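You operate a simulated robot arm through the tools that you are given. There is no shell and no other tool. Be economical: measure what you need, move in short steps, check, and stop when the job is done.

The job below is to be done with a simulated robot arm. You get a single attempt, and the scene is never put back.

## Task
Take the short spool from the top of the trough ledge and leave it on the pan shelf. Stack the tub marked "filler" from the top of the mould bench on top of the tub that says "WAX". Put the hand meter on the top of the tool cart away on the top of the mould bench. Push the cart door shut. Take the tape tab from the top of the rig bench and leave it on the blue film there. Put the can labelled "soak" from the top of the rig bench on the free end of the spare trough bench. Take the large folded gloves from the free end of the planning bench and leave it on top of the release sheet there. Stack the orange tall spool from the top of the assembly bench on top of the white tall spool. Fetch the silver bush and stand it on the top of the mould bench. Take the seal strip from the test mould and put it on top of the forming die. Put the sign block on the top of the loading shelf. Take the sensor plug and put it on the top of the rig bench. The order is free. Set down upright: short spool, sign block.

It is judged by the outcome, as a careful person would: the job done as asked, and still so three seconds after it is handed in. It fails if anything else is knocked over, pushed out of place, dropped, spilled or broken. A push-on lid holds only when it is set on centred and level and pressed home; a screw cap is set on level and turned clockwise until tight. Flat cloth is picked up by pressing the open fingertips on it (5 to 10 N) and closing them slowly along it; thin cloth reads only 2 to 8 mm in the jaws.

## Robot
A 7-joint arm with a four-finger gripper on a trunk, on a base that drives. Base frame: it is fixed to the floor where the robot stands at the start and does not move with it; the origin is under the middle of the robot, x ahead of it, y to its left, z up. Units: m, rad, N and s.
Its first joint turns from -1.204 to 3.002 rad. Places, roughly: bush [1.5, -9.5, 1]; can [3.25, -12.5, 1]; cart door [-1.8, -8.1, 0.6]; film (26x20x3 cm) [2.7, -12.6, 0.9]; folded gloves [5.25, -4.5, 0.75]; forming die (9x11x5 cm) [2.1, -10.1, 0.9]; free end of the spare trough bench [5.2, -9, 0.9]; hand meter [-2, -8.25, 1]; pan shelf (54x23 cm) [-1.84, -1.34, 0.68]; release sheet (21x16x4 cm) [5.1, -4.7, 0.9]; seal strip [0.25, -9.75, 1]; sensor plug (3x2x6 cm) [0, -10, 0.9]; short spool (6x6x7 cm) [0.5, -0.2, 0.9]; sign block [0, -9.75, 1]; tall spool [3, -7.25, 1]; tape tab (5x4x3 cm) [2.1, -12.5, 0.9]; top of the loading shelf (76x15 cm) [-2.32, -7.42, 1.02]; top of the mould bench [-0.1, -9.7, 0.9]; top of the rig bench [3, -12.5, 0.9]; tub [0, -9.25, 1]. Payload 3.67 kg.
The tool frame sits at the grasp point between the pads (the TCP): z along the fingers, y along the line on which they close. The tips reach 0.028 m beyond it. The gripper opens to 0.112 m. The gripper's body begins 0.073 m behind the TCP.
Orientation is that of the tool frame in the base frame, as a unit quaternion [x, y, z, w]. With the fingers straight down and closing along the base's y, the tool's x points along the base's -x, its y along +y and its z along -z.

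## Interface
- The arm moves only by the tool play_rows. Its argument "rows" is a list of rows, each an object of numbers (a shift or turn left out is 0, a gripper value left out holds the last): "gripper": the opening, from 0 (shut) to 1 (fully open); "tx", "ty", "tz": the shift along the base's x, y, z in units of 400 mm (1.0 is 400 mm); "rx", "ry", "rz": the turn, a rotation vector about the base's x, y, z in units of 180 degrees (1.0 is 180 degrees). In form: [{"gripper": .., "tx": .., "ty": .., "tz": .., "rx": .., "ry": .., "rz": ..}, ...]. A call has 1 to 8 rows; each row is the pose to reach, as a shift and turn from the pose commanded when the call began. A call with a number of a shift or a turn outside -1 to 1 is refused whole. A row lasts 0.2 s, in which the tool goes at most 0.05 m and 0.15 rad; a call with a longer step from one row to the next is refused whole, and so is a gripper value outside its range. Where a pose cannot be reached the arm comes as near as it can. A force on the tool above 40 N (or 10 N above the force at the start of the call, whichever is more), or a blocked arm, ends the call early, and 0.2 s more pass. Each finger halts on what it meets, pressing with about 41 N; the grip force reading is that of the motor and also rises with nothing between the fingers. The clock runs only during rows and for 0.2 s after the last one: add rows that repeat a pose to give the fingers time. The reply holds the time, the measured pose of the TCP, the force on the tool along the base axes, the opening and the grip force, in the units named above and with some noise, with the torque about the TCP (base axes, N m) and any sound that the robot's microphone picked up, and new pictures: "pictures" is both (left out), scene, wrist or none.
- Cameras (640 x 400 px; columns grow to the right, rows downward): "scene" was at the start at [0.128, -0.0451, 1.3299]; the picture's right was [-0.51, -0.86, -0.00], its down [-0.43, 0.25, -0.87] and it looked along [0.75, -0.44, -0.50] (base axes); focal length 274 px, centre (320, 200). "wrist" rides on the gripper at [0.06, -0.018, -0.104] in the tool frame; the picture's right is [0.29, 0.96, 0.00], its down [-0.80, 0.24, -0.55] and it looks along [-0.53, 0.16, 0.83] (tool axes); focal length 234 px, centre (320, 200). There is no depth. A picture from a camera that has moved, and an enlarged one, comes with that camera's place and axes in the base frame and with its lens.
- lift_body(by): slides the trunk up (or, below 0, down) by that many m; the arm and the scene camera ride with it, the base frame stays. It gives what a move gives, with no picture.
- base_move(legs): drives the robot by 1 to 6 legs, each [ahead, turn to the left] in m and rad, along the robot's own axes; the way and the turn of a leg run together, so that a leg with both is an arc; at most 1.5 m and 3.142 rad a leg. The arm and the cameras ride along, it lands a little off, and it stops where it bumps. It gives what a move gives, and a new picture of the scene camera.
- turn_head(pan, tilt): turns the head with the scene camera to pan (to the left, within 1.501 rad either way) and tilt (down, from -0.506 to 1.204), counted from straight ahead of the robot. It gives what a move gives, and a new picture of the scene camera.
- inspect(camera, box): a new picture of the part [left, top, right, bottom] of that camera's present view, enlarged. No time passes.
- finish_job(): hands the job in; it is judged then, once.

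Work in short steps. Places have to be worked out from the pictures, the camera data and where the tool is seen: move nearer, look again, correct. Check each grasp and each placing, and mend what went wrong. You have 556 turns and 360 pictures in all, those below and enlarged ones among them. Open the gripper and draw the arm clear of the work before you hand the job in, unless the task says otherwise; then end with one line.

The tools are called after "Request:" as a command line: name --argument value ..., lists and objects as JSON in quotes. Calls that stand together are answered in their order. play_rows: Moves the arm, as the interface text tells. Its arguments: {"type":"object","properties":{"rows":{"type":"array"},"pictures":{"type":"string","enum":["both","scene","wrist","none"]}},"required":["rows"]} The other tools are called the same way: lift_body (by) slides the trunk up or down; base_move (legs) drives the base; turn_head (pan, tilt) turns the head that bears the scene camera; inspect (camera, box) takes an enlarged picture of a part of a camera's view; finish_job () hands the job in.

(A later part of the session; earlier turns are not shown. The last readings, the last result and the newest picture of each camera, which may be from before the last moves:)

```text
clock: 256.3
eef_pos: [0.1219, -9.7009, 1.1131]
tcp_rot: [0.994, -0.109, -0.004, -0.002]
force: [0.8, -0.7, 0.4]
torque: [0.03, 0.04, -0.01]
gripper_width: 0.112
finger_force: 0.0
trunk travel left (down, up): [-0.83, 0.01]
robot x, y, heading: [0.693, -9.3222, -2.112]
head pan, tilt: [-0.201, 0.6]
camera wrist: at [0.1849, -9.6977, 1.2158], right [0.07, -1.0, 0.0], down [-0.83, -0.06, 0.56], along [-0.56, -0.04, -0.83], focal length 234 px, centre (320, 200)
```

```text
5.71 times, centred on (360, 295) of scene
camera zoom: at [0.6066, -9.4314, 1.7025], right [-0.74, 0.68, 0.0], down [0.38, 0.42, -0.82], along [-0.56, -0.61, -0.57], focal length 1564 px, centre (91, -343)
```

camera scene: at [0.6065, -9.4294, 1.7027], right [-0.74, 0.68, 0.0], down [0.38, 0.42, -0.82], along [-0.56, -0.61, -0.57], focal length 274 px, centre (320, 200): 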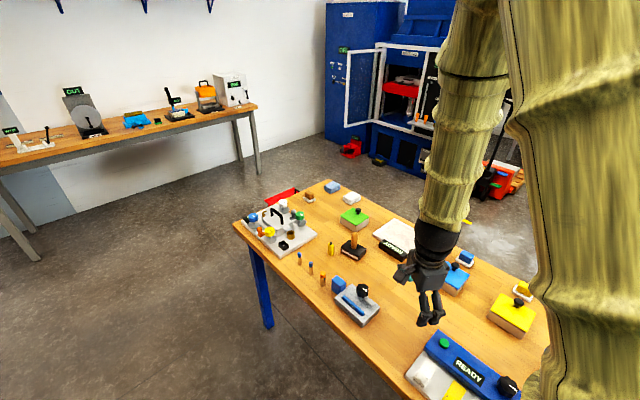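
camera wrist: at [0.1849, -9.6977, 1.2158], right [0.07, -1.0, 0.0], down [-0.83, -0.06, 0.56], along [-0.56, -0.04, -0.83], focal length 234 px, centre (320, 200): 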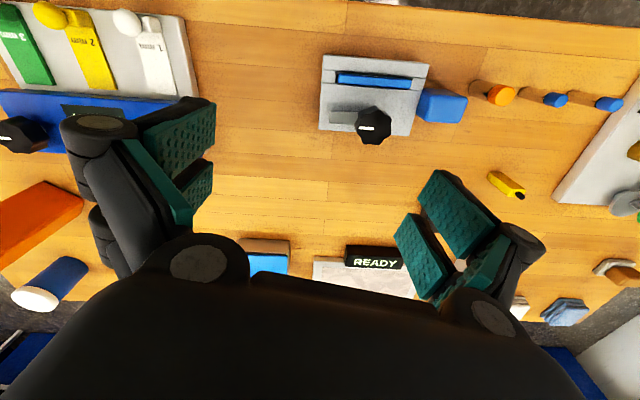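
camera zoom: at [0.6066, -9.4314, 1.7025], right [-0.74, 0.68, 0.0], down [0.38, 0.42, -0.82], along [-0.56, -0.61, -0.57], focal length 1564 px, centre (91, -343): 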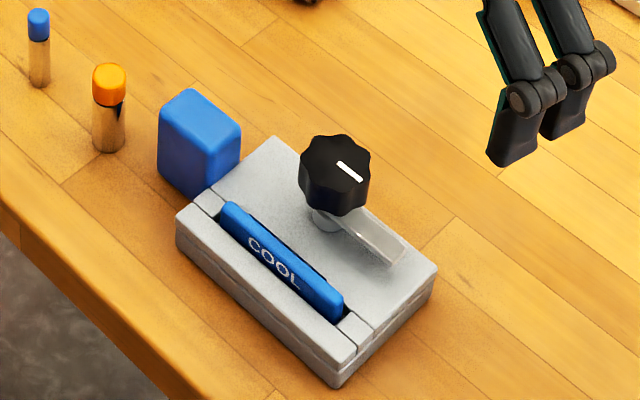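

The blue "COOL" strip sits in the mould groove, along y, at about x 0.15, y -9.80 to -9.72, with the latch bar turned away from it. I'll rotate the tool to close along x and aim at the strip's +y end, clear of the knob.

Request:
play_rows --rows '[{"rz": -0.047}, {"rz": -0.094}, {"rz": -0.141}, {"rz": -0.188}, {"rz": -0.235, "tx": 0.03, "ty": -0.03}, {"rz": -0.282, "tx": 0.06, "ty": -0.06}, {"rz": -0.329, "tx": 0.075, "ty": -0.085}, {"rz": -0.376, "tx": 0.075, "ty": -0.085}]' --pictures "none"

Request:
play_rows --rows '[{"rz": -0.04, "gripper": 0.6}, {"rz": -0.054, "gripper": 0.4}, {"rz": -0.054, "tz": -0.1}, {"rz": -0.054, "tz": -0.2}, {"rz": -0.054, "tz": -0.2}]' --pictures "wrist"

```text
clock: 258.1
eef_pos: [0.1562, -9.7321, 1.1166]
tcp_rot: [0.762, -0.648, 0.002, -0.002]
force: [-0.8, -0.7, -0.4]
torque: [-0.04, 0.0, 0.03]
gripper_width: 0.1122
finger_force: 0.0
trunk travel left (down, up): [-0.83, 0.01]
robot x, y, heading: [0.6944, -9.3219, -2.112]
head pan, tilt: [-0.201, 0.6]
```

```text
clock: 259.3
eef_pos: [0.159, -9.7316, 1.0346]
tcp_rot: [-0.707, 0.707, 0.003, 0.002]
force: [1.0, 0.5, 0.6]
torque: [0.04, 0.04, 0.01]
gripper_width: 0.0449
finger_force: 0.0
trunk travel left (down, up): [-0.83, 0.01]
robot x, y, heading: [0.6887, -9.3214, -2.108]
head pan, tilt: [-0.201, 0.6]
camera wrist: at [0.1765, -9.7936, 1.137], right [-0.96, -0.29, 0.0], down [-0.24, 0.79, 0.56], along [-0.16, 0.54, -0.83], focal length 234 px, centre (320, 200)
```

wrist: 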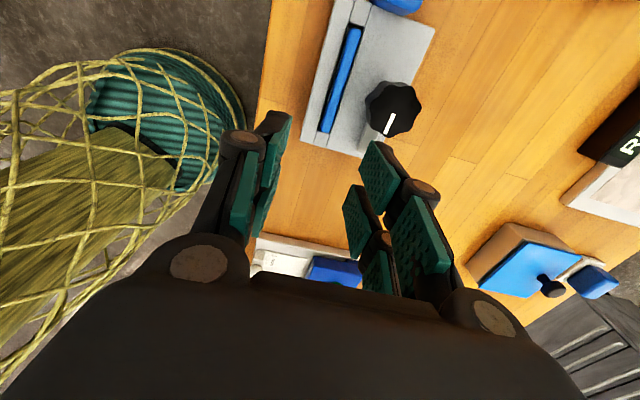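

The strip runs x 0.1515, y -9.725 to -9.809. I'll grip its +y end at y -9.731, and descend partway to check.

Request:
play_rows --rows '[{"tx": -0.019, "tz": -0.06}, {"tx": -0.019, "tz": -0.14}, {"tx": -0.019, "tz": -0.2}, {"tx": -0.019, "tz": -0.2}]' --pictures "wrist"

Request:
inspect --camera "scene" --box '[310, 250, 430, 340]'

```text
clock: 260.1
eef_pos: [0.1426, -9.7336, 0.9647]
tcp_rot: [-0.705, 0.709, 0.003, -0.003]
force: [-4.3, 3.1, 13.3]
torque: [-0.19, 0.36, -0.21]
gripper_width: 0.0504
finger_force: 2.4
trunk travel left (down, up): [-0.83, 0.01]
robot x, y, heading: [0.6928, -9.3191, -2.11]
head pan, tilt: [-0.201, 0.6]
stopped in row 3: the force on the tool passed its limit at 48 N (the readings are from after the stop); the commanded pose is now the measured one
camera wrist: at [0.1621, -9.7943, 1.0689], right [-0.96, -0.28, 0.01], down [-0.23, 0.8, 0.56], along [-0.16, 0.53, -0.83], focal length 234 px, centre (320, 200)
```

wrist: 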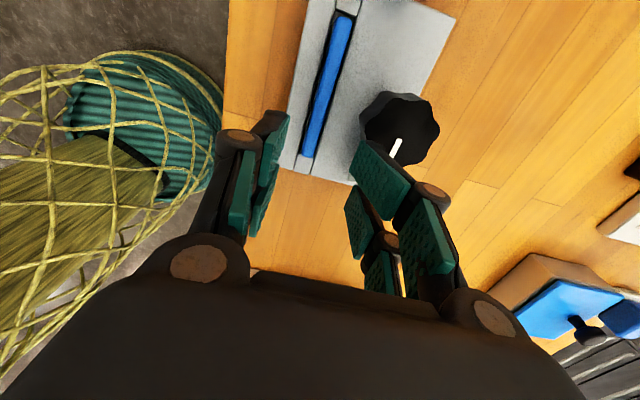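

```text
4.44 times, centred on (370, 295) of scene
camera zoom: at [0.606, -9.428, 1.7029], right [-0.74, 0.68, 0.0], down [0.38, 0.42, -0.83], along [-0.56, -0.61, -0.56], focal length 1216 px, centre (98, -222)
```

zoom: 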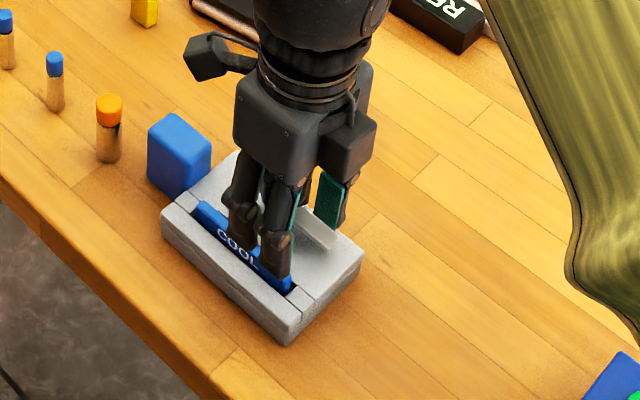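

The -x fingertip hit the knob, but nothing moved. I'll rise, shift 13 mm to +y with a narrower opening, and descend again.

Request:
play_rows --rows '[{"tz": 0.05, "gripper": 0.45}, {"tz": 0.12}, {"tz": 0.12, "tx": 0.022, "ty": 0.032, "gripper": 0.3}, {"tz": 0.12, "tx": 0.022, "ty": 0.032}, {"tz": 0.12, "tx": 0.022, "ty": 0.032}]' --pictures "wrist"

```text
clock: 261.3
eef_pos: [0.1555, -9.7216, 1.0118]
tcp_rot: [-0.706, 0.708, 0.002, -0.001]
force: [0.7, 0.6, 0.0]
torque: [0.0, -0.01, 0.0]
gripper_width: 0.0335
finger_force: 0.2
trunk travel left (down, up): [-0.83, 0.01]
robot x, y, heading: [0.6905, -9.3193, -2.113]
head pan, tilt: [-0.201, 0.6]
camera wrist: at [0.1728, -9.7827, 1.1142], right [-0.96, -0.28, 0.01], down [-0.23, 0.8, 0.56], along [-0.16, 0.53, -0.83], focal length 234 px, centre (320, 200)
```

wrist: 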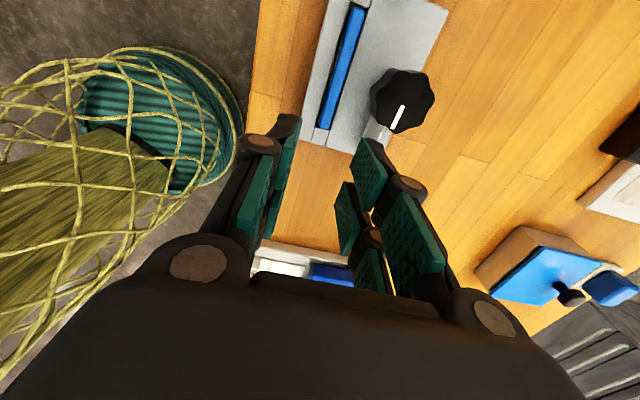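

Now clear of the knob. I'll descend again, slowly at the end.

Request:
play_rows --rows '[{"tx": -0.009, "tz": -0.06}, {"tx": -0.009, "tz": -0.12}, {"tx": -0.009, "tz": -0.16}, {"tx": -0.009, "tz": -0.18}, {"tx": -0.009, "tz": -0.195}, {"tx": -0.009, "tz": -0.21}, {"tx": -0.009, "tz": -0.22}, {"tx": -0.009, "tz": -0.23}]' --pictures "wrist"

```text
clock: 263.1
eef_pos: [0.1508, -9.7213, 0.9204]
tcp_rot: [-0.706, 0.708, 0.002, -0.001]
force: [-1.0, 0.5, -0.8]
torque: [-0.02, 0.03, -0.01]
gripper_width: 0.0336
finger_force: 0.1
trunk travel left (down, up): [-0.83, 0.01]
robot x, y, heading: [0.6909, -9.3196, -2.114]
head pan, tilt: [-0.201, 0.6]
camera wrist: at [0.1702, -9.7833, 1.023], right [-0.96, -0.29, 0.01], down [-0.23, 0.8, 0.56], along [-0.16, 0.53, -0.83], focal length 234 px, centre (320, 200)
```

wrist: 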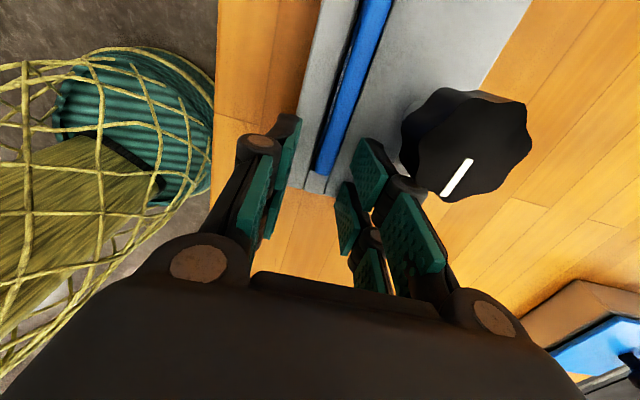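

No contact yet; the strip lies between the pads. I'll continue down to the mould surface.

Request:
play_rows --rows '[{"tz": -0.01}, {"tz": -0.02}, {"tz": -0.03}, {"tz": -0.04}, {"tz": -0.05}]' --pictures "none"

```text
clock: 263.8
eef_pos: [0.1508, -9.7244, 0.9173]
tcp_rot: [-0.706, 0.709, 0.002, -0.005]
force: [2.9, 4.8, 37.7]
torque: [-0.12, -0.38, -0.05]
gripper_width: 0.0094
finger_force: 24.4
trunk travel left (down, up): [-0.83, 0.01]
robot x, y, heading: [0.6911, -9.32, -2.109]
head pan, tilt: [-0.201, 0.6]
stopped in row 3: the force on the tool passed its limit at 53 N (the readings are from after the stop); the commanded pose is now the measured one
```

The fingers are now at 0.0094 m against the strip, with the tips on the mould. I'll command the close and lift gently.

Request:
play_rows --rows '[{"gripper": 0, "tz": 0.005}, {"gripper": 0, "tz": 0.005}, {"gripper": 0, "tz": 0.005}, {"gripper": 0, "tz": 0.03}, {"gripper": 0, "tz": 0.06}, {"gripper": 0, "tz": 0.1}, {"gripper": 0, "tz": 0.15}]' --pictures "wrist"

```text
clock: 265.4
eef_pos: [0.1509, -9.7235, 0.9734]
tcp_rot: [-0.706, 0.708, 0.003, -0.003]
force: [0.6, 0.8, -0.5]
torque: [0.0, 0.06, -0.04]
gripper_width: 0.0089
finger_force: 40.9
trunk travel left (down, up): [-0.83, 0.01]
robot x, y, heading: [0.6937, -9.3198, -2.116]
head pan, tilt: [-0.201, 0.6]
camera wrist: at [0.1696, -9.7841, 1.0765], right [-0.96, -0.28, 0.01], down [-0.23, 0.8, 0.56], along [-0.17, 0.53, -0.83], focal length 234 px, centre (320, 200)
```

wrist: 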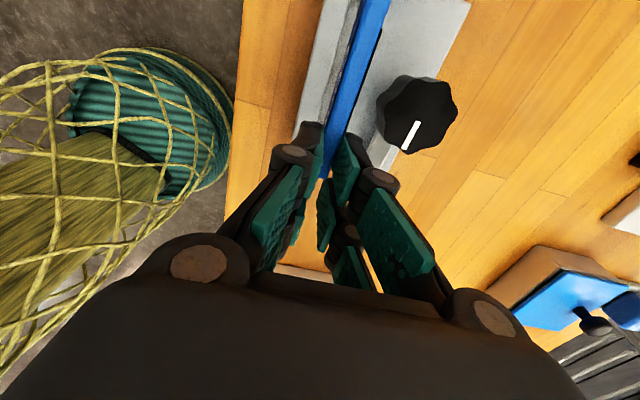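

The strip is out of the mould, held at 0.009 m. I'll lift higher, then turn toward the white bench to find the forming die.

Request:
play_rows --rows '[{"tz": 0.1}, {"tz": 0.2}, {"tz": 0.3}, {"tz": 0.4}, {"tz": 0.42}]' --pictures "scene"

```text
clock: 266.6
eef_pos: [0.1461, -9.7231, 1.1335]
tcp_rot: [-0.702, 0.712, -0.001, 0.005]
force: [-0.5, -0.8, -1.0]
torque: [0.06, -0.02, 0.0]
gripper_width: 0.0087
finger_force: 41.0
trunk travel left (down, up): [-0.83, 0.01]
robot x, y, heading: [0.691, -9.3236, -2.115]
head pan, tilt: [-0.201, 0.6]
camera scene: at [0.6045, -9.4302, 1.7024], right [-0.74, 0.68, 0.0], down [0.38, 0.42, -0.82], along [-0.56, -0.61, -0.57], focal length 274 px, centre (320, 200)
```

scene: 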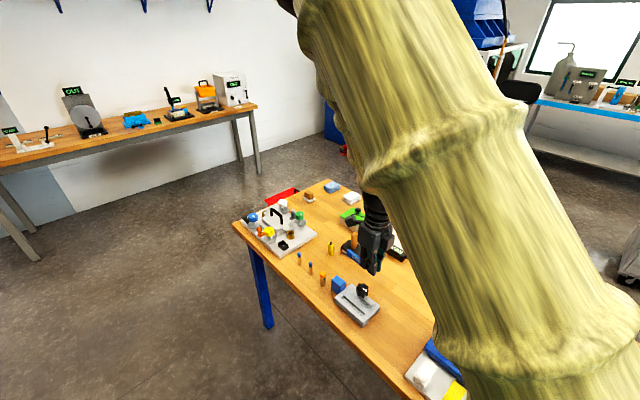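

The mould bench is undisturbed and the strip is held. I'll drive south along the corridor and look east at the white bench.

Request:
base_move --legs '[[0, 0.925], [0.8, 0]]'

Request:
turn_head --pan 1.1 --tilt 0.6

```text
clock: 273.4
eef_pos: [1.003, -10.7627, 1.1398]
tcp_rot: [0.947, -0.322, 0.003, -0.001]
force: [0.1, 1.0, 0.1]
torque: [-0.02, 0.01, -0.02]
gripper_width: 0.009
finger_force: 41.7
trunk travel left (down, up): [-0.83, 0.01]
robot x, y, heading: [1.0052, -10.0828, -1.186]
head pan, tilt: [-0.201, 0.6]
camera scene: at [1.0419, -10.2186, 1.7026], right [-0.98, -0.18, 0.0], down [-0.1, 0.56, -0.82], along [0.15, -0.81, -0.57], focal length 274 px, centre (320, 200)
```

scene: 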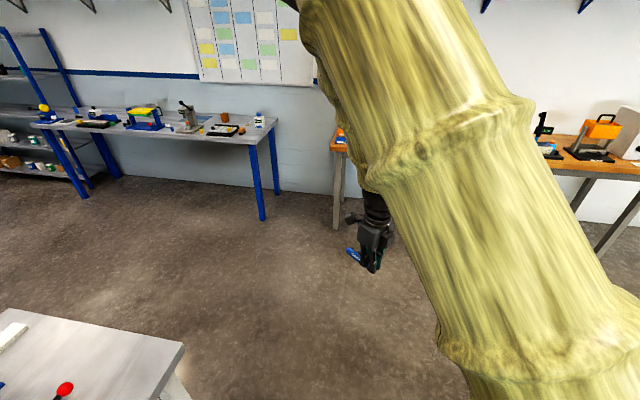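

```text
clock: 274.9
eef_pos: [1.0032, -10.7634, 1.1398]
tcp_rot: [0.946, -0.323, 0.005, -0.001]
force: [-0.4, -0.8, 0.1]
torque: [0.0, 0.07, -0.01]
gripper_width: 0.0086
finger_force: 40.8
trunk travel left (down, up): [-0.83, 0.01]
robot x, y, heading: [1.0042, -10.086, -1.188]
head pan, tilt: [1.1, 0.6]
camera scene: at [1.1135, -10.139, 1.7027], right [-0.09, -1.0, 0.0], down [-0.56, 0.05, -0.83], along [0.82, -0.07, -0.56], focal length 274 px, centre (320, 200)
```

scene: 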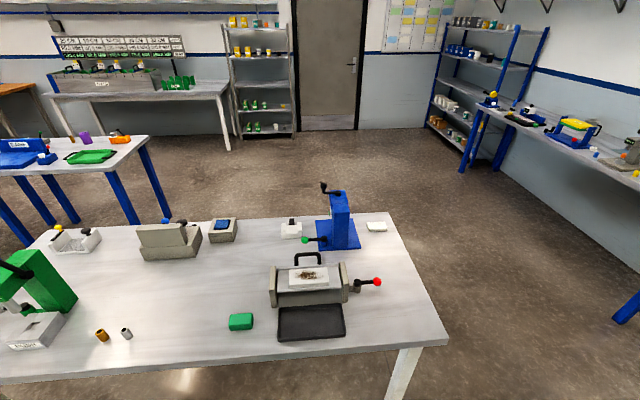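

Request:
inspect --camera "scene" --box '[200, 170, 400, 290]'

```text
3.20 times, centred on (300, 230) of scene
camera zoom: at [1.1135, -10.139, 1.7027], right [-0.09, -1.0, 0.0], down [-0.56, 0.05, -0.83], along [0.82, -0.07, -0.56], focal length 876 px, centre (384, 104)
```

zoom: 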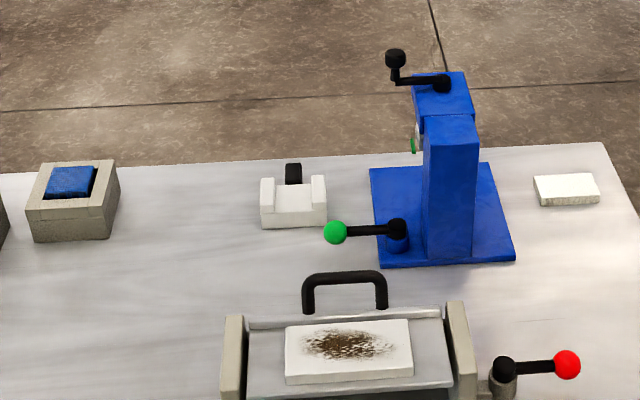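

The white U-shaped piece at about (2.06, -10.09) fits the forming die; its channel runs along x. I'll raise the strip a bit, then drive close to the bench facing it.

Request:
play_rows --rows '[{"tz": 0.1}, {"tz": 0.17}, {"tz": 0.17}]' --pictures "none"

Request:
base_move --legs '[[0, 1.86], [0.16, 0], [0, -0.72]]'

Request:
turn_head --pan 0.15 --tilt 0.7

```text
clock: 275.7
eef_pos: [0.9918, -10.7642, 1.1969]
tcp_rot: [0.94, -0.339, 0.015, -0.021]
force: [-0.2, 0.1, 0.1]
torque: [0.02, 0.04, 0.0]
gripper_width: 0.0087
finger_force: 41.1
trunk travel left (down, up): [-0.83, 0.01]
robot x, y, heading: [1.0051, -10.0848, -1.186]
head pan, tilt: [1.1, 0.6]
```

```text
clock: 283.5
eef_pos: [1.7468, -10.2783, 1.2061]
tcp_rot: [0.974, 0.225, 0.01, -0.025]
force: [0.0, 0.4, -0.6]
torque: [0.04, 0.0, 0.01]
gripper_width: 0.0088
finger_force: 41.0
trunk travel left (down, up): [-0.83, 0.01]
robot x, y, heading: [1.132, -9.9827, -0.042]
head pan, tilt: [1.1, 0.6]
camera scene: at [1.2258, -9.9092, 1.7027], right [0.87, -0.49, 0.0], down [-0.28, -0.49, -0.83], along [0.41, 0.72, -0.56], focal length 274 px, centre (320, 200)
```

scene: 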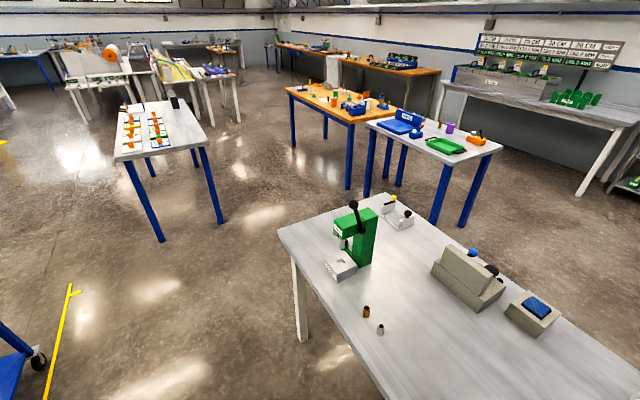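

```text
clock: 284.8
eef_pos: [1.7466, -10.2804, 1.2069]
tcp_rot: [0.974, 0.223, 0.01, -0.029]
force: [-0.5, 1.0, 0.4]
torque: [-0.03, 0.04, 0.05]
gripper_width: 0.0085
finger_force: 40.8
trunk travel left (down, up): [-0.83, 0.01]
robot x, y, heading: [1.1305, -9.9857, -0.044]
head pan, tilt: [0.15, 0.7]
camera scene: at [1.267, -9.9771, 1.694], right [0.11, -0.99, 0.0], down [-0.64, -0.07, -0.76], along [0.76, 0.08, -0.64], focal length 274 px, centre (320, 200)
```

scene: 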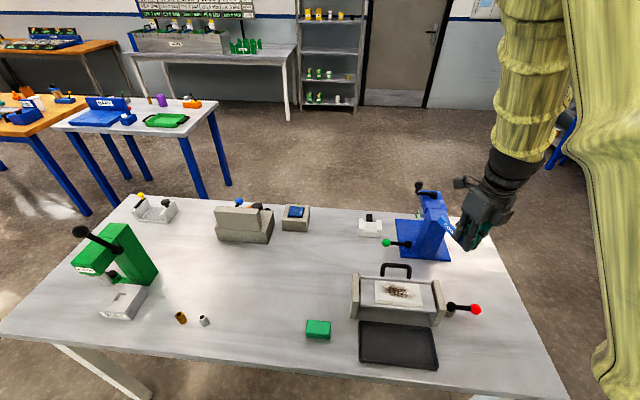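

The die is confirmed at about (2.056, -10.094). I'll swing the tool north first, rotating the strip to lie along x and staying clear of the blue press.

Request:
play_rows --rows '[{"ty": 0.1, "rz": -0.03}, {"ty": 0.2, "rz": -0.06}, {"ty": 0.3, "rz": -0.09}, {"ty": 0.4, "rz": -0.12}, {"ty": 0.475, "tx": 0.06, "rz": -0.144}, {"ty": 0.475, "tx": 0.15, "rz": -0.144, "tz": -0.05}, {"ty": 0.475, "tx": 0.25, "rz": -0.144, "tz": -0.1}, {"ty": 0.475, "tx": 0.25, "rz": -0.144, "tz": -0.1}]'

```text
clock: 285.6
eef_pos: [1.7495, -10.1897, 1.2084]
tcp_rot: [0.995, 0.058, 0.017, -0.081]
force: [0.2, 0.4, 0.4]
torque: [-0.05, 0.0, -0.01]
gripper_width: 0.0089
finger_force: 41.1
trunk travel left (down, up): [-0.83, 0.01]
robot x, y, heading: [1.1317, -9.9867, -0.05]
head pan, tilt: [0.15, 0.7]
stopped in row 3: the arm was blocked; the commanded pose is now the measured one
camera scene: at [1.2663, -9.9752, 1.6941], right [0.11, -0.99, 0.0], down [-0.64, -0.07, -0.77], along [0.76, 0.08, -0.64], focal length 274 px, centre (320, 200)
camera wrist: at [1.8038, -10.1835, 1.3149], right [0.4, -0.91, -0.14], down [-0.78, -0.42, 0.47], along [-0.49, -0.08, -0.87], focal length 234 px, centre (320, 200)
```

scene: 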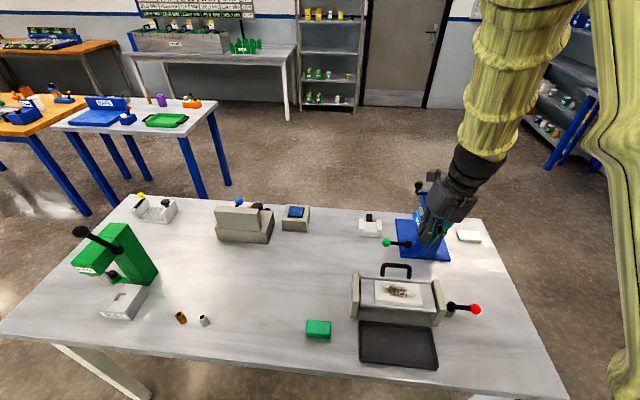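
wrist: 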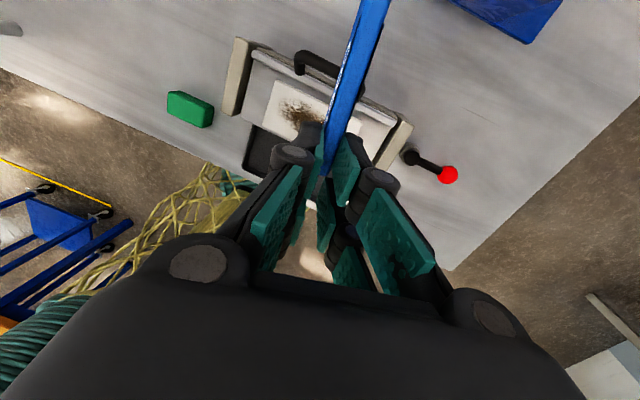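

A wrist/closeness limit tilted the tool. The strip is already within 7° of x, so I'll keep this yaw, move outward and lower, and level the tool.

Request:
play_rows --rows '[{"tx": 0.1, "tz": -0.03}, {"tx": 0.2, "tz": -0.06}, {"tx": 0.25, "ty": 0.08, "tz": -0.09, "rx": -0.02, "ry": 0.003}, {"tx": 0.3, "ty": 0.16, "tz": -0.1, "rx": -0.052, "ry": 0.008}, {"tx": 0.35, "ty": 0.22, "tz": -0.1, "rx": -0.052, "ry": 0.008}, {"tx": 0.4, "ty": 0.24, "tz": -0.1, "rx": -0.052, "ry": 0.008}, {"tx": 0.4, "ty": 0.24, "tz": -0.1, "rx": -0.052, "ry": 0.008}]'

```text
clock: 287.4
eef_pos: [1.9144, -10.1267, 1.1732]
tcp_rot: [0.999, 0.028, 0.0, -0.037]
force: [-0.7, -0.7, -1.1]
torque: [-0.01, 0.04, 0.02]
gripper_width: 0.0087
finger_force: 41.4
trunk travel left (down, up): [-0.83, 0.01]
robot x, y, heading: [1.1309, -9.982, -0.049]
head pan, tilt: [0.15, 0.7]
stopped in row 7: the arm was blocked; the commanded pose is now the measured one
camera scene: at [1.2669, -9.9776, 1.6941], right [0.1, -0.99, 0.0], down [-0.64, -0.07, -0.76], along [0.76, 0.08, -0.64], focal length 274 px, centre (320, 200)
camera wrist: at [1.9737, -10.1129, 1.2773], right [0.34, -0.94, -0.07], down [-0.78, -0.32, 0.53], along [-0.52, -0.13, -0.84], focal length 234 px, centre (320, 200)
```

scene: 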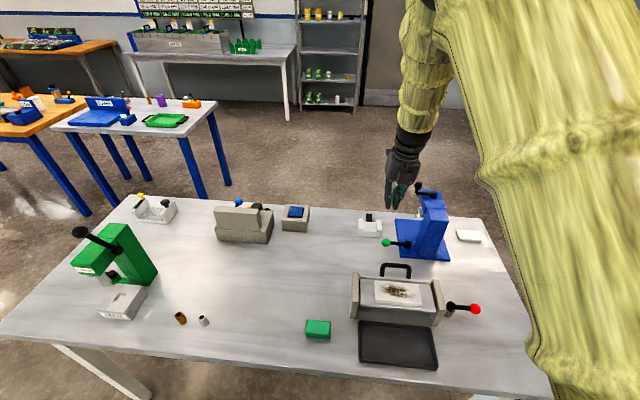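
wrist: 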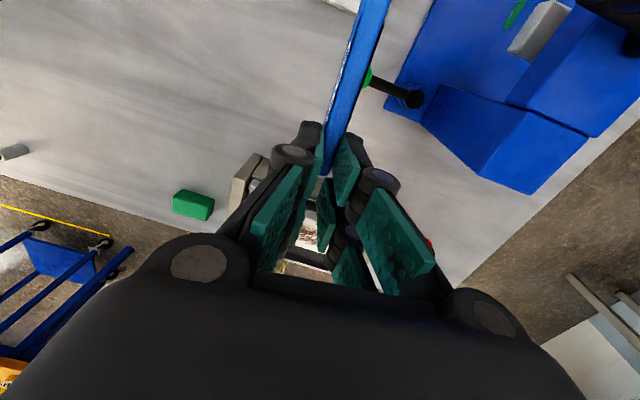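

Blocked by the wrist's yaw limit. I'll allow about 10° of yaw back, which still fits the channel easily, level out, and move on over the die.

Request:
play_rows --rows '[{"rz": 0.03}, {"rz": 0.06, "rx": -0.012}, {"rz": 0.06, "rx": -0.0235, "tx": 0.06, "ty": 0.02}, {"rz": 0.06, "rx": -0.0235, "tx": 0.12, "ty": 0.04}, {"rz": 0.06, "rx": -0.0235, "tx": 0.18, "ty": 0.05}, {"rz": 0.06, "rx": -0.0235, "tx": 0.242, "ty": 0.057, "tz": -0.03}, {"rz": 0.06, "rx": -0.0235, "tx": 0.242, "ty": 0.057, "tz": -0.1}, {"rz": 0.06, "rx": -0.0235, "tx": 0.242, "ty": 0.057, "tz": -0.15}]'

```text
clock: 289.1
eef_pos: [2.0103, -10.1022, 1.1147]
tcp_rot: [0.993, 0.122, -0.004, 0.003]
force: [0.6, 0.9, -0.2]
torque: [-0.01, 0.05, 0.0]
gripper_width: 0.0088
finger_force: 41.2
trunk travel left (down, up): [-0.83, 0.01]
robot x, y, heading: [1.13, -9.9806, -0.045]
head pan, tilt: [0.15, 0.7]
camera scene: at [1.2682, -9.9767, 1.694], right [0.1, -0.99, 0.0], down [-0.64, -0.07, -0.76], along [0.76, 0.08, -0.64], focal length 274 px, centre (320, 200)
camera wrist: at [2.0653, -10.071, 1.2165], right [0.51, -0.86, 0.0], down [-0.71, -0.42, 0.56], along [-0.48, -0.29, -0.83], focal length 234 px, centre (320, 200)
```

scene: 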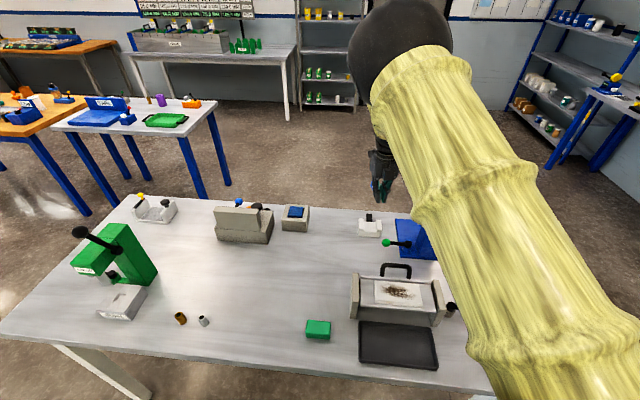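
wrist: 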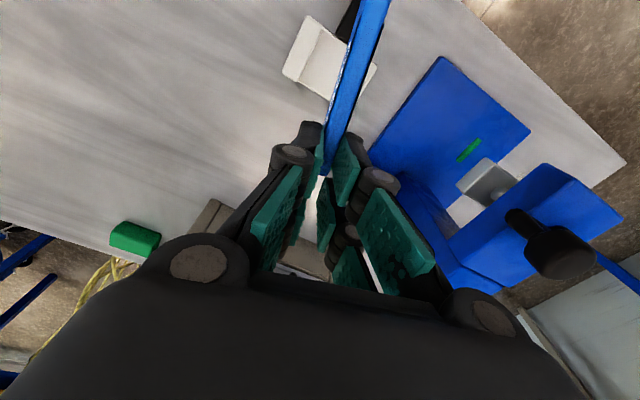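

Level, with the strip at 14° over the die's channel. I'll shift back 2 cm so the fingers stay outside the die walls, and descend.

Request:
play_rows --rows '[{"tx": -0.045, "ty": 0.015}, {"tx": -0.045, "ty": 0.015, "tz": -0.1}, {"tx": -0.045, "ty": 0.015, "tz": -0.2}, {"tx": -0.045, "ty": 0.015, "tz": -0.3}, {"tx": -0.045, "ty": 0.015, "tz": -0.34}, {"tx": -0.045, "ty": 0.015, "tz": -0.34}]'

Request:
inspect --camera "scene" --box '[330, 180, 450, 270]'

```text
clock: 290.6
eef_pos: [1.9935, -10.0935, 0.9769]
tcp_rot: [0.993, 0.122, -0.003, 0.002]
force: [0.0, 0.6, 0.0]
torque: [0.01, 0.01, 0.05]
gripper_width: 0.0087
finger_force: 41.0
trunk travel left (down, up): [-0.83, 0.01]
robot x, y, heading: [1.1313, -9.9826, -0.041]
head pan, tilt: [0.15, 0.7]
camera scene: at [1.2666, -9.9772, 1.6941], right [0.1, -0.99, 0.0], down [-0.64, -0.07, -0.77], along [0.76, 0.08, -0.64], focal length 274 px, centre (320, 200)
camera wrist: at [2.0477, -10.0617, 1.0791], right [0.51, -0.86, 0.0], down [-0.71, -0.42, 0.56], along [-0.48, -0.29, -0.83], focal length 234 px, centre (320, 200)
```

scene: 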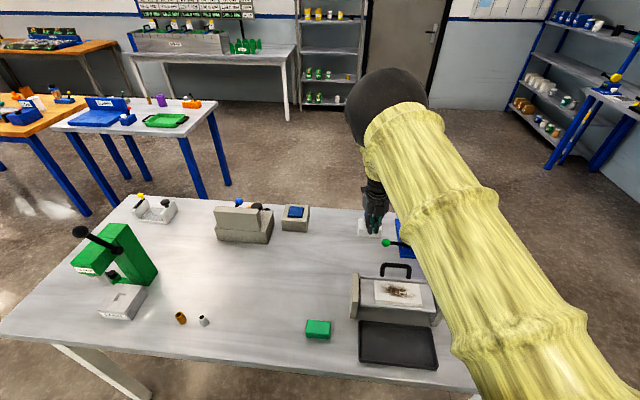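
wrist: 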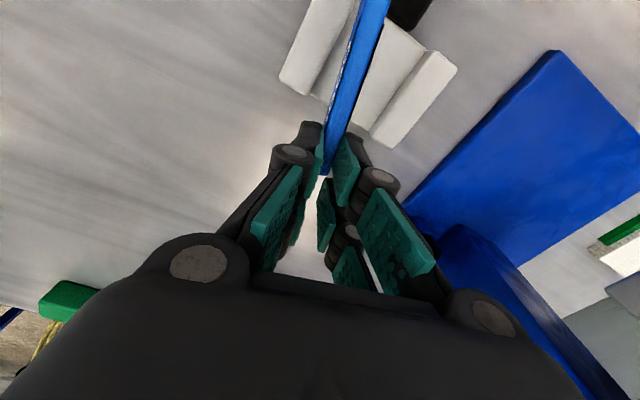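

```text
4.44 times, centred on (390, 225) of scene
camera zoom: at [1.2666, -9.9772, 1.6941], right [0.1, -0.99, 0.0], down [-0.64, -0.07, -0.77], along [0.76, 0.08, -0.64], focal length 1216 px, centre (9, 89)
```

zoom: 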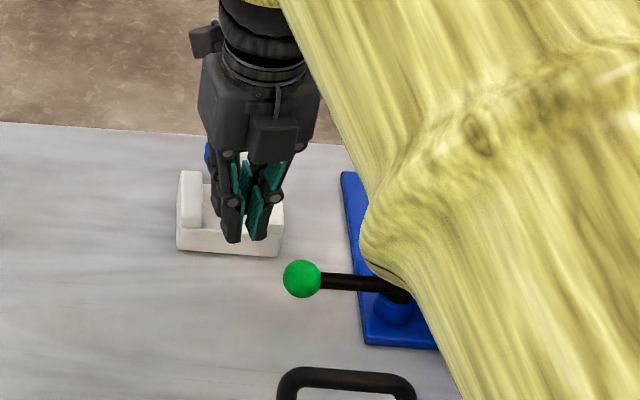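

Fingers are just outside the die and the strip lies over the channel. I'll nudge 8 mm further in and lower slowly to contact.

Request:
play_rows --rows '[{"tx": 0.02, "tz": -0.03}, {"tx": 0.02, "tz": -0.05}, {"tx": 0.02, "tz": -0.065}, {"tx": 0.02, "tz": -0.08}, {"tx": 0.02, "tz": -0.09}, {"tx": 0.02, "tz": -0.1}, {"tx": 0.02, "tz": -0.11}, {"tx": 0.02, "tz": -0.12}]' --pictures "wrist"

```text
clock: 292.3
eef_pos: [2.0025, -10.0964, 0.9362]
tcp_rot: [0.992, 0.123, 0.0, 0.002]
force: [-6.2, 2.0, 16.7]
torque: [0.1, -0.09, 0.13]
gripper_width: 0.0086
finger_force: 41.4
trunk travel left (down, up): [-0.83, 0.01]
robot x, y, heading: [1.1312, -9.9855, -0.043]
head pan, tilt: [0.15, 0.7]
stopped in row 8: the force on the tool passed its limit at 54 N (the readings are from after the stop); the commanded pose is now the measured one
camera wrist: at [2.0572, -10.0634, 1.0391], right [0.51, -0.86, 0.0], down [-0.71, -0.42, 0.56], along [-0.48, -0.29, -0.83], focal length 234 px, centre (320, 200)
```

wrist: 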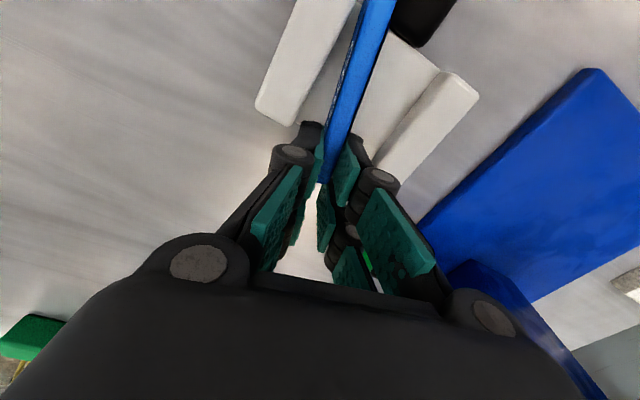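

Contact. I'll open just a little and rise straight up.

Request:
play_rows --rows '[{"gripper": 0.1}, {"gripper": 0.2}, {"gripper": 0.25}, {"gripper": 0.25, "tz": 0.03}, {"gripper": 0.25, "tz": 0.08}, {"gripper": 0.25, "tz": 0.15}, {"gripper": 0.25, "tz": 0.25}]' --pictures "wrist"

```text
clock: 293.9
eef_pos: [2.0006, -10.0926, 1.0358]
tcp_rot: [0.993, 0.122, -0.001, 0.002]
force: [-0.1, 0.2, 1.3]
torque: [-0.01, -0.02, 0.02]
gripper_width: 0.0279
finger_force: 0.1
trunk travel left (down, up): [-0.83, 0.01]
robot x, y, heading: [1.132, -9.9853, -0.048]
head pan, tilt: [0.15, 0.7]
camera wrist: at [2.0549, -10.0617, 1.1377], right [0.51, -0.86, 0.0], down [-0.71, -0.42, 0.56], along [-0.48, -0.29, -0.83], focal length 234 px, centre (320, 200)
```

wrist: 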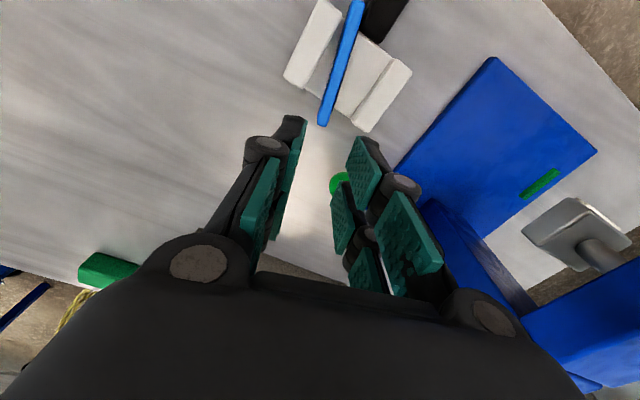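

Request:
inspect --camera "wrist" --box '[260, 0, 430, 140]'

```text
2.86 times, centred on (345, 70) of wrist
camera zoom: at [2.0549, -10.0617, 1.1377], right [0.51, -0.86, 0.0], down [-0.71, -0.42, 0.56], along [-0.48, -0.29, -0.83], focal length 669 px, centre (249, 571)
```

zoom: 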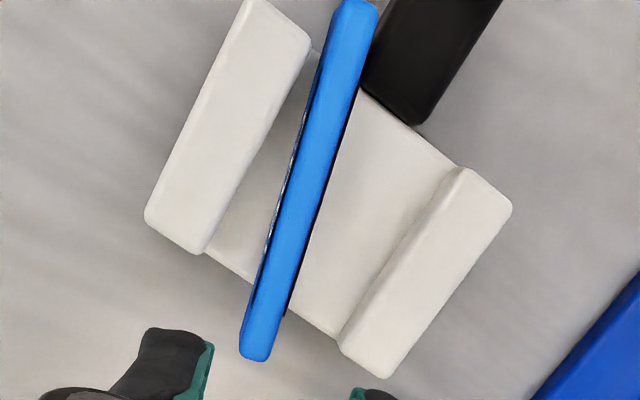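

The strip rests across the die. I'll rise, unwind the wrist yaw and retract before turning toward the bush.

Request:
play_rows --rows '[{"tz": 0.1, "gripper": 0.25}, {"tz": 0.2}, {"tz": 0.3}, {"tz": 0.34, "rz": 0.04, "tx": -0.06}, {"tz": 0.34, "rz": 0.08, "tx": -0.16}, {"tz": 0.34, "rz": 0.12, "tx": -0.26, "ty": 0.03}, {"tz": 0.34, "rz": 0.16, "tx": -0.36, "ty": 0.06}, {"tz": 0.34, "rz": 0.2, "tx": -0.46, "ty": 0.1}]' --pictures "none"

Request:
play_rows --rows '[{"rz": 0.04, "tx": -0.1, "ty": 0.04}, {"rz": 0.08, "tx": -0.2, "ty": 0.08}, {"rz": 0.12, "tx": -0.28, "ty": 0.12}, {"rz": 0.12, "tx": -0.28, "ty": 0.12}]' --pictures "none"

```text
clock: 295.2
eef_pos: [1.8753, -10.1035, 1.0509]
tcp_rot: [0.961, 0.264, -0.08, -0.031]
force: [0.0, 0.5, 0.1]
torque: [-0.03, -0.07, 0.05]
gripper_width: 0.0279
finger_force: 0.0
trunk travel left (down, up): [-0.83, 0.01]
robot x, y, heading: [1.134, -9.985, -0.046]
head pan, tilt: [0.15, 0.7]
stopped in row 6: the arm was blocked; the commanded pose is now the measured one
```

```text
clock: 295.8
eef_pos: [1.8094, -10.0887, 1.0137]
tcp_rot: [0.935, 0.339, -0.099, -0.037]
force: [11.0, 6.9, -3.2]
torque: [0.04, -0.19, 0.25]
gripper_width: 0.0296
finger_force: 1.1
trunk travel left (down, up): [-0.83, 0.01]
robot x, y, heading: [1.1344, -9.9829, -0.041]
head pan, tilt: [0.15, 0.7]
stopped in row 2: the force on the tool passed its limit at 83 N (the readings are from after the stop); the commanded pose is now the measured one
```

Something was touched. I'll stop and look.

Request:
play_rows --rows '[{"tz": 0.0}]'

```text
clock: 296.2
eef_pos: [1.8089, -10.0881, 1.0137]
tcp_rot: [0.935, 0.339, -0.101, -0.037]
force: [13.5, 4.8, 1.8]
torque: [-0.01, -0.14, 0.31]
gripper_width: 0.0304
finger_force: 2.7
trunk travel left (down, up): [-0.83, 0.01]
robot x, y, heading: [1.1321, -9.9808, -0.044]
head pan, tilt: [0.15, 0.7]
camera scene: at [1.2687, -9.9759, 1.694], right [0.11, -0.99, 0.0], down [-0.64, -0.07, -0.76], along [0.76, 0.08, -0.65], focal length 274 px, centre (320, 200)
camera wrist: at [1.8646, -10.0368, 1.1069], right [0.82, -0.55, -0.18], down [-0.33, -0.7, 0.64], along [-0.48, -0.46, -0.75], focal length 234 px, centre (320, 200)
```

scene: 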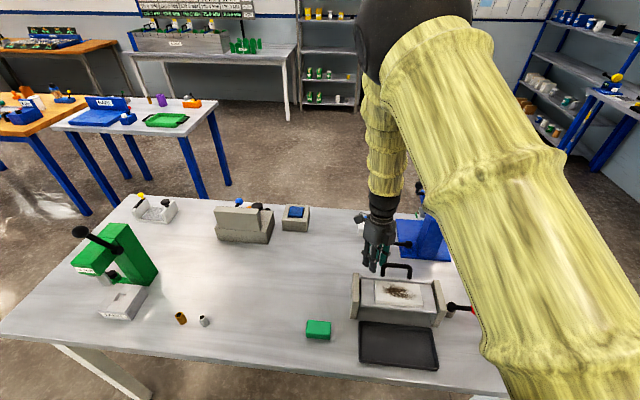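
wrist: 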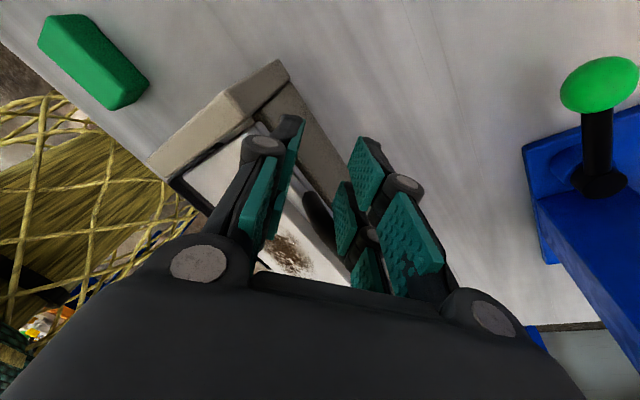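

The fingers are against the press's black handle, though it hasn't moved. I'll back away (+x), rise, and level out.

Request:
play_rows --rows '[{"tx": 0.05}, {"tx": 0.1, "tz": 0.03}, {"tx": 0.15, "tz": 0.12}, {"tx": 0.17, "tz": 0.22, "ry": -0.02}, {"tx": 0.19, "tz": 0.3, "ry": -0.045}, {"tx": 0.2, "tz": 0.35, "ry": -0.068}, {"tx": 0.2, "tz": 0.35, "ry": -0.068}]'

```text
clock: 297.5
eef_pos: [1.8385, -10.1, 1.0342]
tcp_rot: [0.939, 0.327, -0.097, -0.047]
force: [-0.1, 0.0, 0.2]
torque: [0.05, 0.0, 0.02]
gripper_width: 0.0281
finger_force: 0.0
trunk travel left (down, up): [-0.83, 0.01]
robot x, y, heading: [1.1316, -9.985, -0.042]
head pan, tilt: [0.15, 0.7]
stopped in row 6: the arm was blocked; the commanded pose is now the measured one
camera scene: at [1.267, -9.9777, 1.6941], right [0.11, -0.99, 0.0], down [-0.64, -0.07, -0.76], along [0.76, 0.08, -0.64], focal length 274 px, centre (320, 200)
camera wrist: at [1.8961, -10.0525, 1.128], right [0.8, -0.57, -0.19], down [-0.35, -0.7, 0.63], along [-0.49, -0.44, -0.76], focal length 234 px, centre (320, 200)
```

scene: 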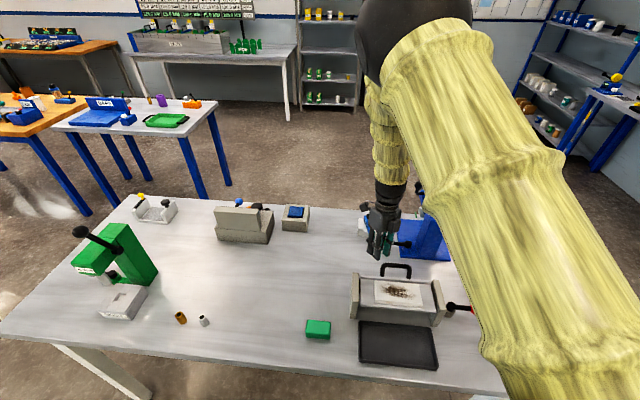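
wrist: 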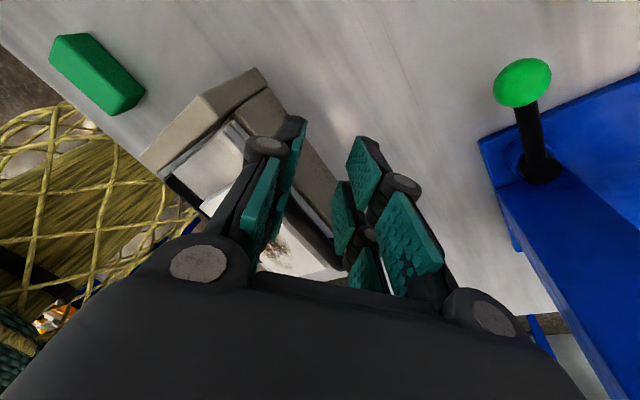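

The posture hits a joint limit here. I'll retrace to the previous good pose (extended, old yaw) before rising.

Request:
play_rows --rows '[{"tx": 0.06, "rz": -0.03}, {"tx": 0.14, "rz": -0.06, "ry": -0.02}, {"tx": 0.22, "rz": -0.09, "ry": -0.04, "tz": 0.01}, {"tx": 0.3, "rz": -0.12, "ry": -0.06, "tz": 0.02, "ty": 0.01}, {"tx": 0.38, "rz": -0.136, "ry": -0.066, "tz": 0.05, "ty": 0.02}, {"tx": 0.4, "rz": -0.136, "ry": -0.066, "tz": 0.1, "ty": 0.02}, {"tx": 0.4, "rz": -0.136, "ry": -0.066, "tz": 0.15, "ty": 0.02}]' --pictures "none"

```text
clock: 299.1
eef_pos: [1.9991, -10.0902, 1.095]
tcp_rot: [0.992, 0.126, 0.012, -0.03]
force: [-0.2, 0.2, 0.1]
torque: [0.0, -0.03, -0.04]
gripper_width: 0.0278
finger_force: 0.1
trunk travel left (down, up): [-0.83, 0.01]
robot x, y, heading: [1.1322, -9.9826, -0.043]
head pan, tilt: [0.15, 0.7]
```

Recovered. Now straight up.

Request:
play_rows --rows '[{"tz": 0.07}, {"tz": 0.14}, {"tz": 0.2}, {"tz": 0.2}]' --pictures "scene"

```text
clock: 300.3
eef_pos: [1.9915, -10.1098, 1.1476]
tcp_rot: [0.993, 0.111, -0.006, -0.04]
force: [1.0, 0.3, 0.3]
torque: [0.06, -0.02, 0.01]
gripper_width: 0.0282
finger_force: 0.0
trunk travel left (down, up): [-0.83, 0.01]
robot x, y, heading: [1.1321, -9.9823, -0.04]
head pan, tilt: [0.15, 0.7]
stopped in row 4: the arm was blocked; the commanded pose is now the measured one
camera scene: at [1.2675, -9.9773, 1.694], right [0.11, -0.99, 0.0], down [-0.64, -0.07, -0.76], along [0.76, 0.08, -0.64], focal length 274 px, centre (320, 200)
```

scene: 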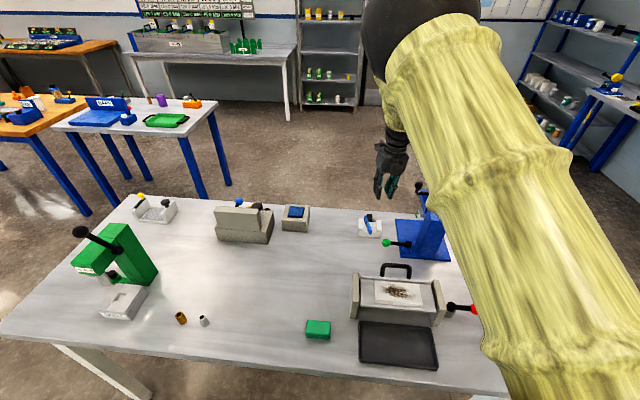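

All items are in place and the strip is on the die. I'll back the base up into the corridor, then unwind the arm in free space.

Request:
base_move --legs '[[-0.42, 0]]'

Request:
play_rows --rows '[{"rz": 0.04, "rx": -0.01}, {"rz": 0.08, "rx": -0.02}, {"rz": 0.12, "rx": -0.02}, {"rz": 0.16, "rx": -0.02}, {"rz": 0.2, "rx": -0.02}, {"rz": 0.24, "rx": -0.02}, {"rz": 0.28, "rx": -0.02}, {"rz": 0.32, "rx": -0.02}]' --pictures "none"

```text
clock: 302.9
eef_pos: [1.5771, -10.092, 1.1495]
tcp_rot: [0.993, 0.11, -0.006, -0.04]
force: [-0.8, -0.2, 1.4]
torque: [0.0, -0.02, 0.0]
gripper_width: 0.0282
finger_force: 0.0
trunk travel left (down, up): [-0.83, 0.01]
robot x, y, heading: [0.7151, -9.9642, -0.047]
head pan, tilt: [0.15, 0.7]
camera scene: at [0.8497, -9.9583, 1.6941], right [0.1, -0.99, 0.0], down [-0.64, -0.07, -0.77], along [0.76, 0.08, -0.64], focal length 274 px, centre (320, 200)
```

scene: 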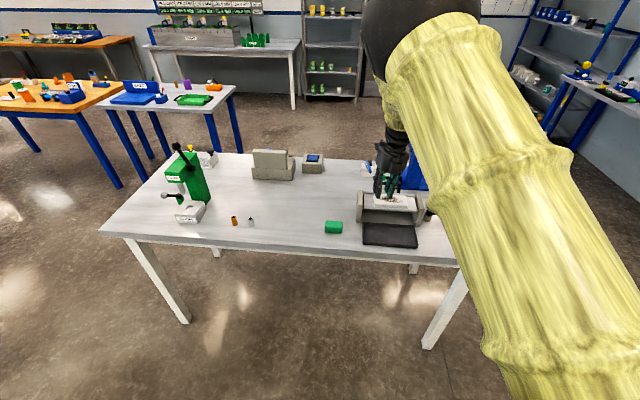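

```text
clock: 304.7
eef_pos: [1.5761, -10.0926, 1.1484]
tcp_rot: [0.817, 0.576, -0.026, -0.002]
force: [0.1, -0.5, -0.1]
torque: [0.02, 0.05, 0.04]
gripper_width: 0.0282
finger_force: 0.1
trunk travel left (down, up): [-0.83, 0.01]
robot x, y, heading: [0.7176, -9.9648, -0.047]
head pan, tilt: [0.15, 0.7]
```

Unwound. The silver bush is near (1.628, -9.59). I'll retract a bit, then reposition so it sits front-right of the robot, clear of the green press.

Request:
play_rows --rows '[{"tx": -0.1, "ry": -0.005}, {"tx": -0.2, "ry": -0.01}, {"tx": -0.3, "ry": -0.015}, {"tx": -0.4, "ry": -0.015}, {"tx": -0.48, "ry": -0.015}, {"tx": -0.48, "ry": -0.015}]' --pictures "none"

Request:
base_move --legs '[[0.18, 0], [0, 0.9]]'

```text
clock: 305.8
eef_pos: [1.36, -10.1034, 1.0509]
tcp_rot: [0.825, 0.559, -0.065, -0.05]
force: [0.5, -0.8, 0.5]
torque: [0.0, 0.0, 0.04]
gripper_width: 0.0281
finger_force: 0.1
trunk travel left (down, up): [-0.83, 0.01]
robot x, y, heading: [0.7169, -9.965, -0.049]
head pan, tilt: [0.15, 0.7]
stopped in row 5: the arm was blocked; the commanded pose is now the measured one
```

```text
clock: 309.6
eef_pos: [1.3903, -9.5397, 1.0508]
tcp_rot: [0.488, 0.869, -0.08, -0.015]
force: [-1.1, -0.6, 0.6]
torque: [0.01, 0.02, 0.01]
gripper_width: 0.0281
finger_force: 0.1
trunk travel left (down, up): [-0.83, 0.01]
robot x, y, heading: [0.8954, -9.9715, 0.88]
head pan, tilt: [0.15, 0.7]
camera scene: at [0.9692, -9.8612, 1.694], right [0.86, -0.51, 0.0], down [-0.33, -0.55, -0.76], along [0.39, 0.66, -0.64], focal length 274 px, centre (320, 200)
```

scene: 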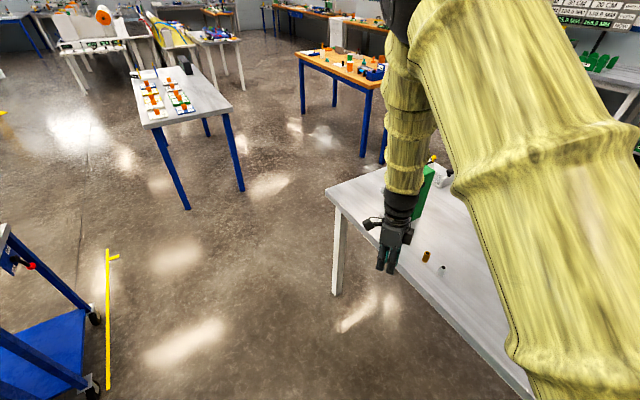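

The arm prefers bearings right of the heading, and now the bush is at such a bearing. I'll move over it, levelling.

Request:
play_rows --rows '[{"tx": 0.1, "gripper": 0.5}, {"tx": 0.2, "ty": -0.02, "tz": 0.03}, {"tx": 0.3, "ty": -0.05, "tz": 0.05, "rx": 0.01, "ry": -0.01}, {"tx": 0.4, "ty": -0.08, "tz": 0.05, "rx": 0.025, "ry": -0.02}, {"tx": 0.5, "ty": -0.11, "tz": 0.05, "rx": 0.04, "ry": -0.033}, {"tx": 0.595, "ty": -0.125, "tz": 0.05, "rx": 0.04, "ry": -0.033}, {"tx": 0.595, "ty": -0.125, "tz": 0.05, "rx": 0.04, "ry": -0.033}]' --pictures "wrist"

```text
clock: 311.2
eef_pos: [1.6311, -9.5908, 1.0703]
tcp_rot: [0.489, 0.872, 0.0, 0.0]
force: [-0.3, -0.1, 0.4]
torque: [0.01, -0.04, 0.05]
gripper_width: 0.0558
finger_force: 0.0
trunk travel left (down, up): [-0.83, 0.01]
robot x, y, heading: [0.892, -9.9739, 0.881]
head pan, tilt: [0.15, 0.7]
camera wrist: at [1.5843, -9.5503, 1.1741], right [0.67, 0.75, 0.0], down [0.62, -0.55, 0.55], along [0.41, -0.37, -0.83], focal length 234 px, centre (320, 200)
```

wrist: 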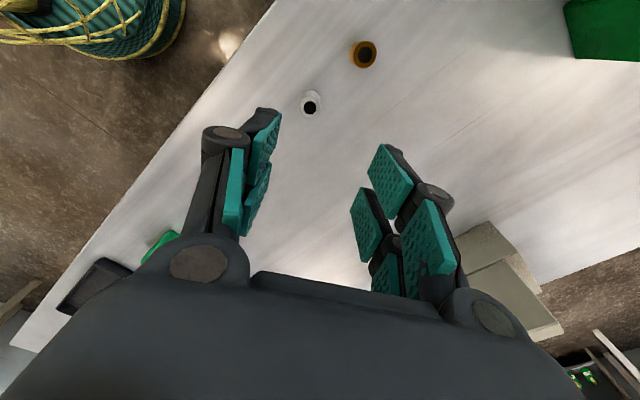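

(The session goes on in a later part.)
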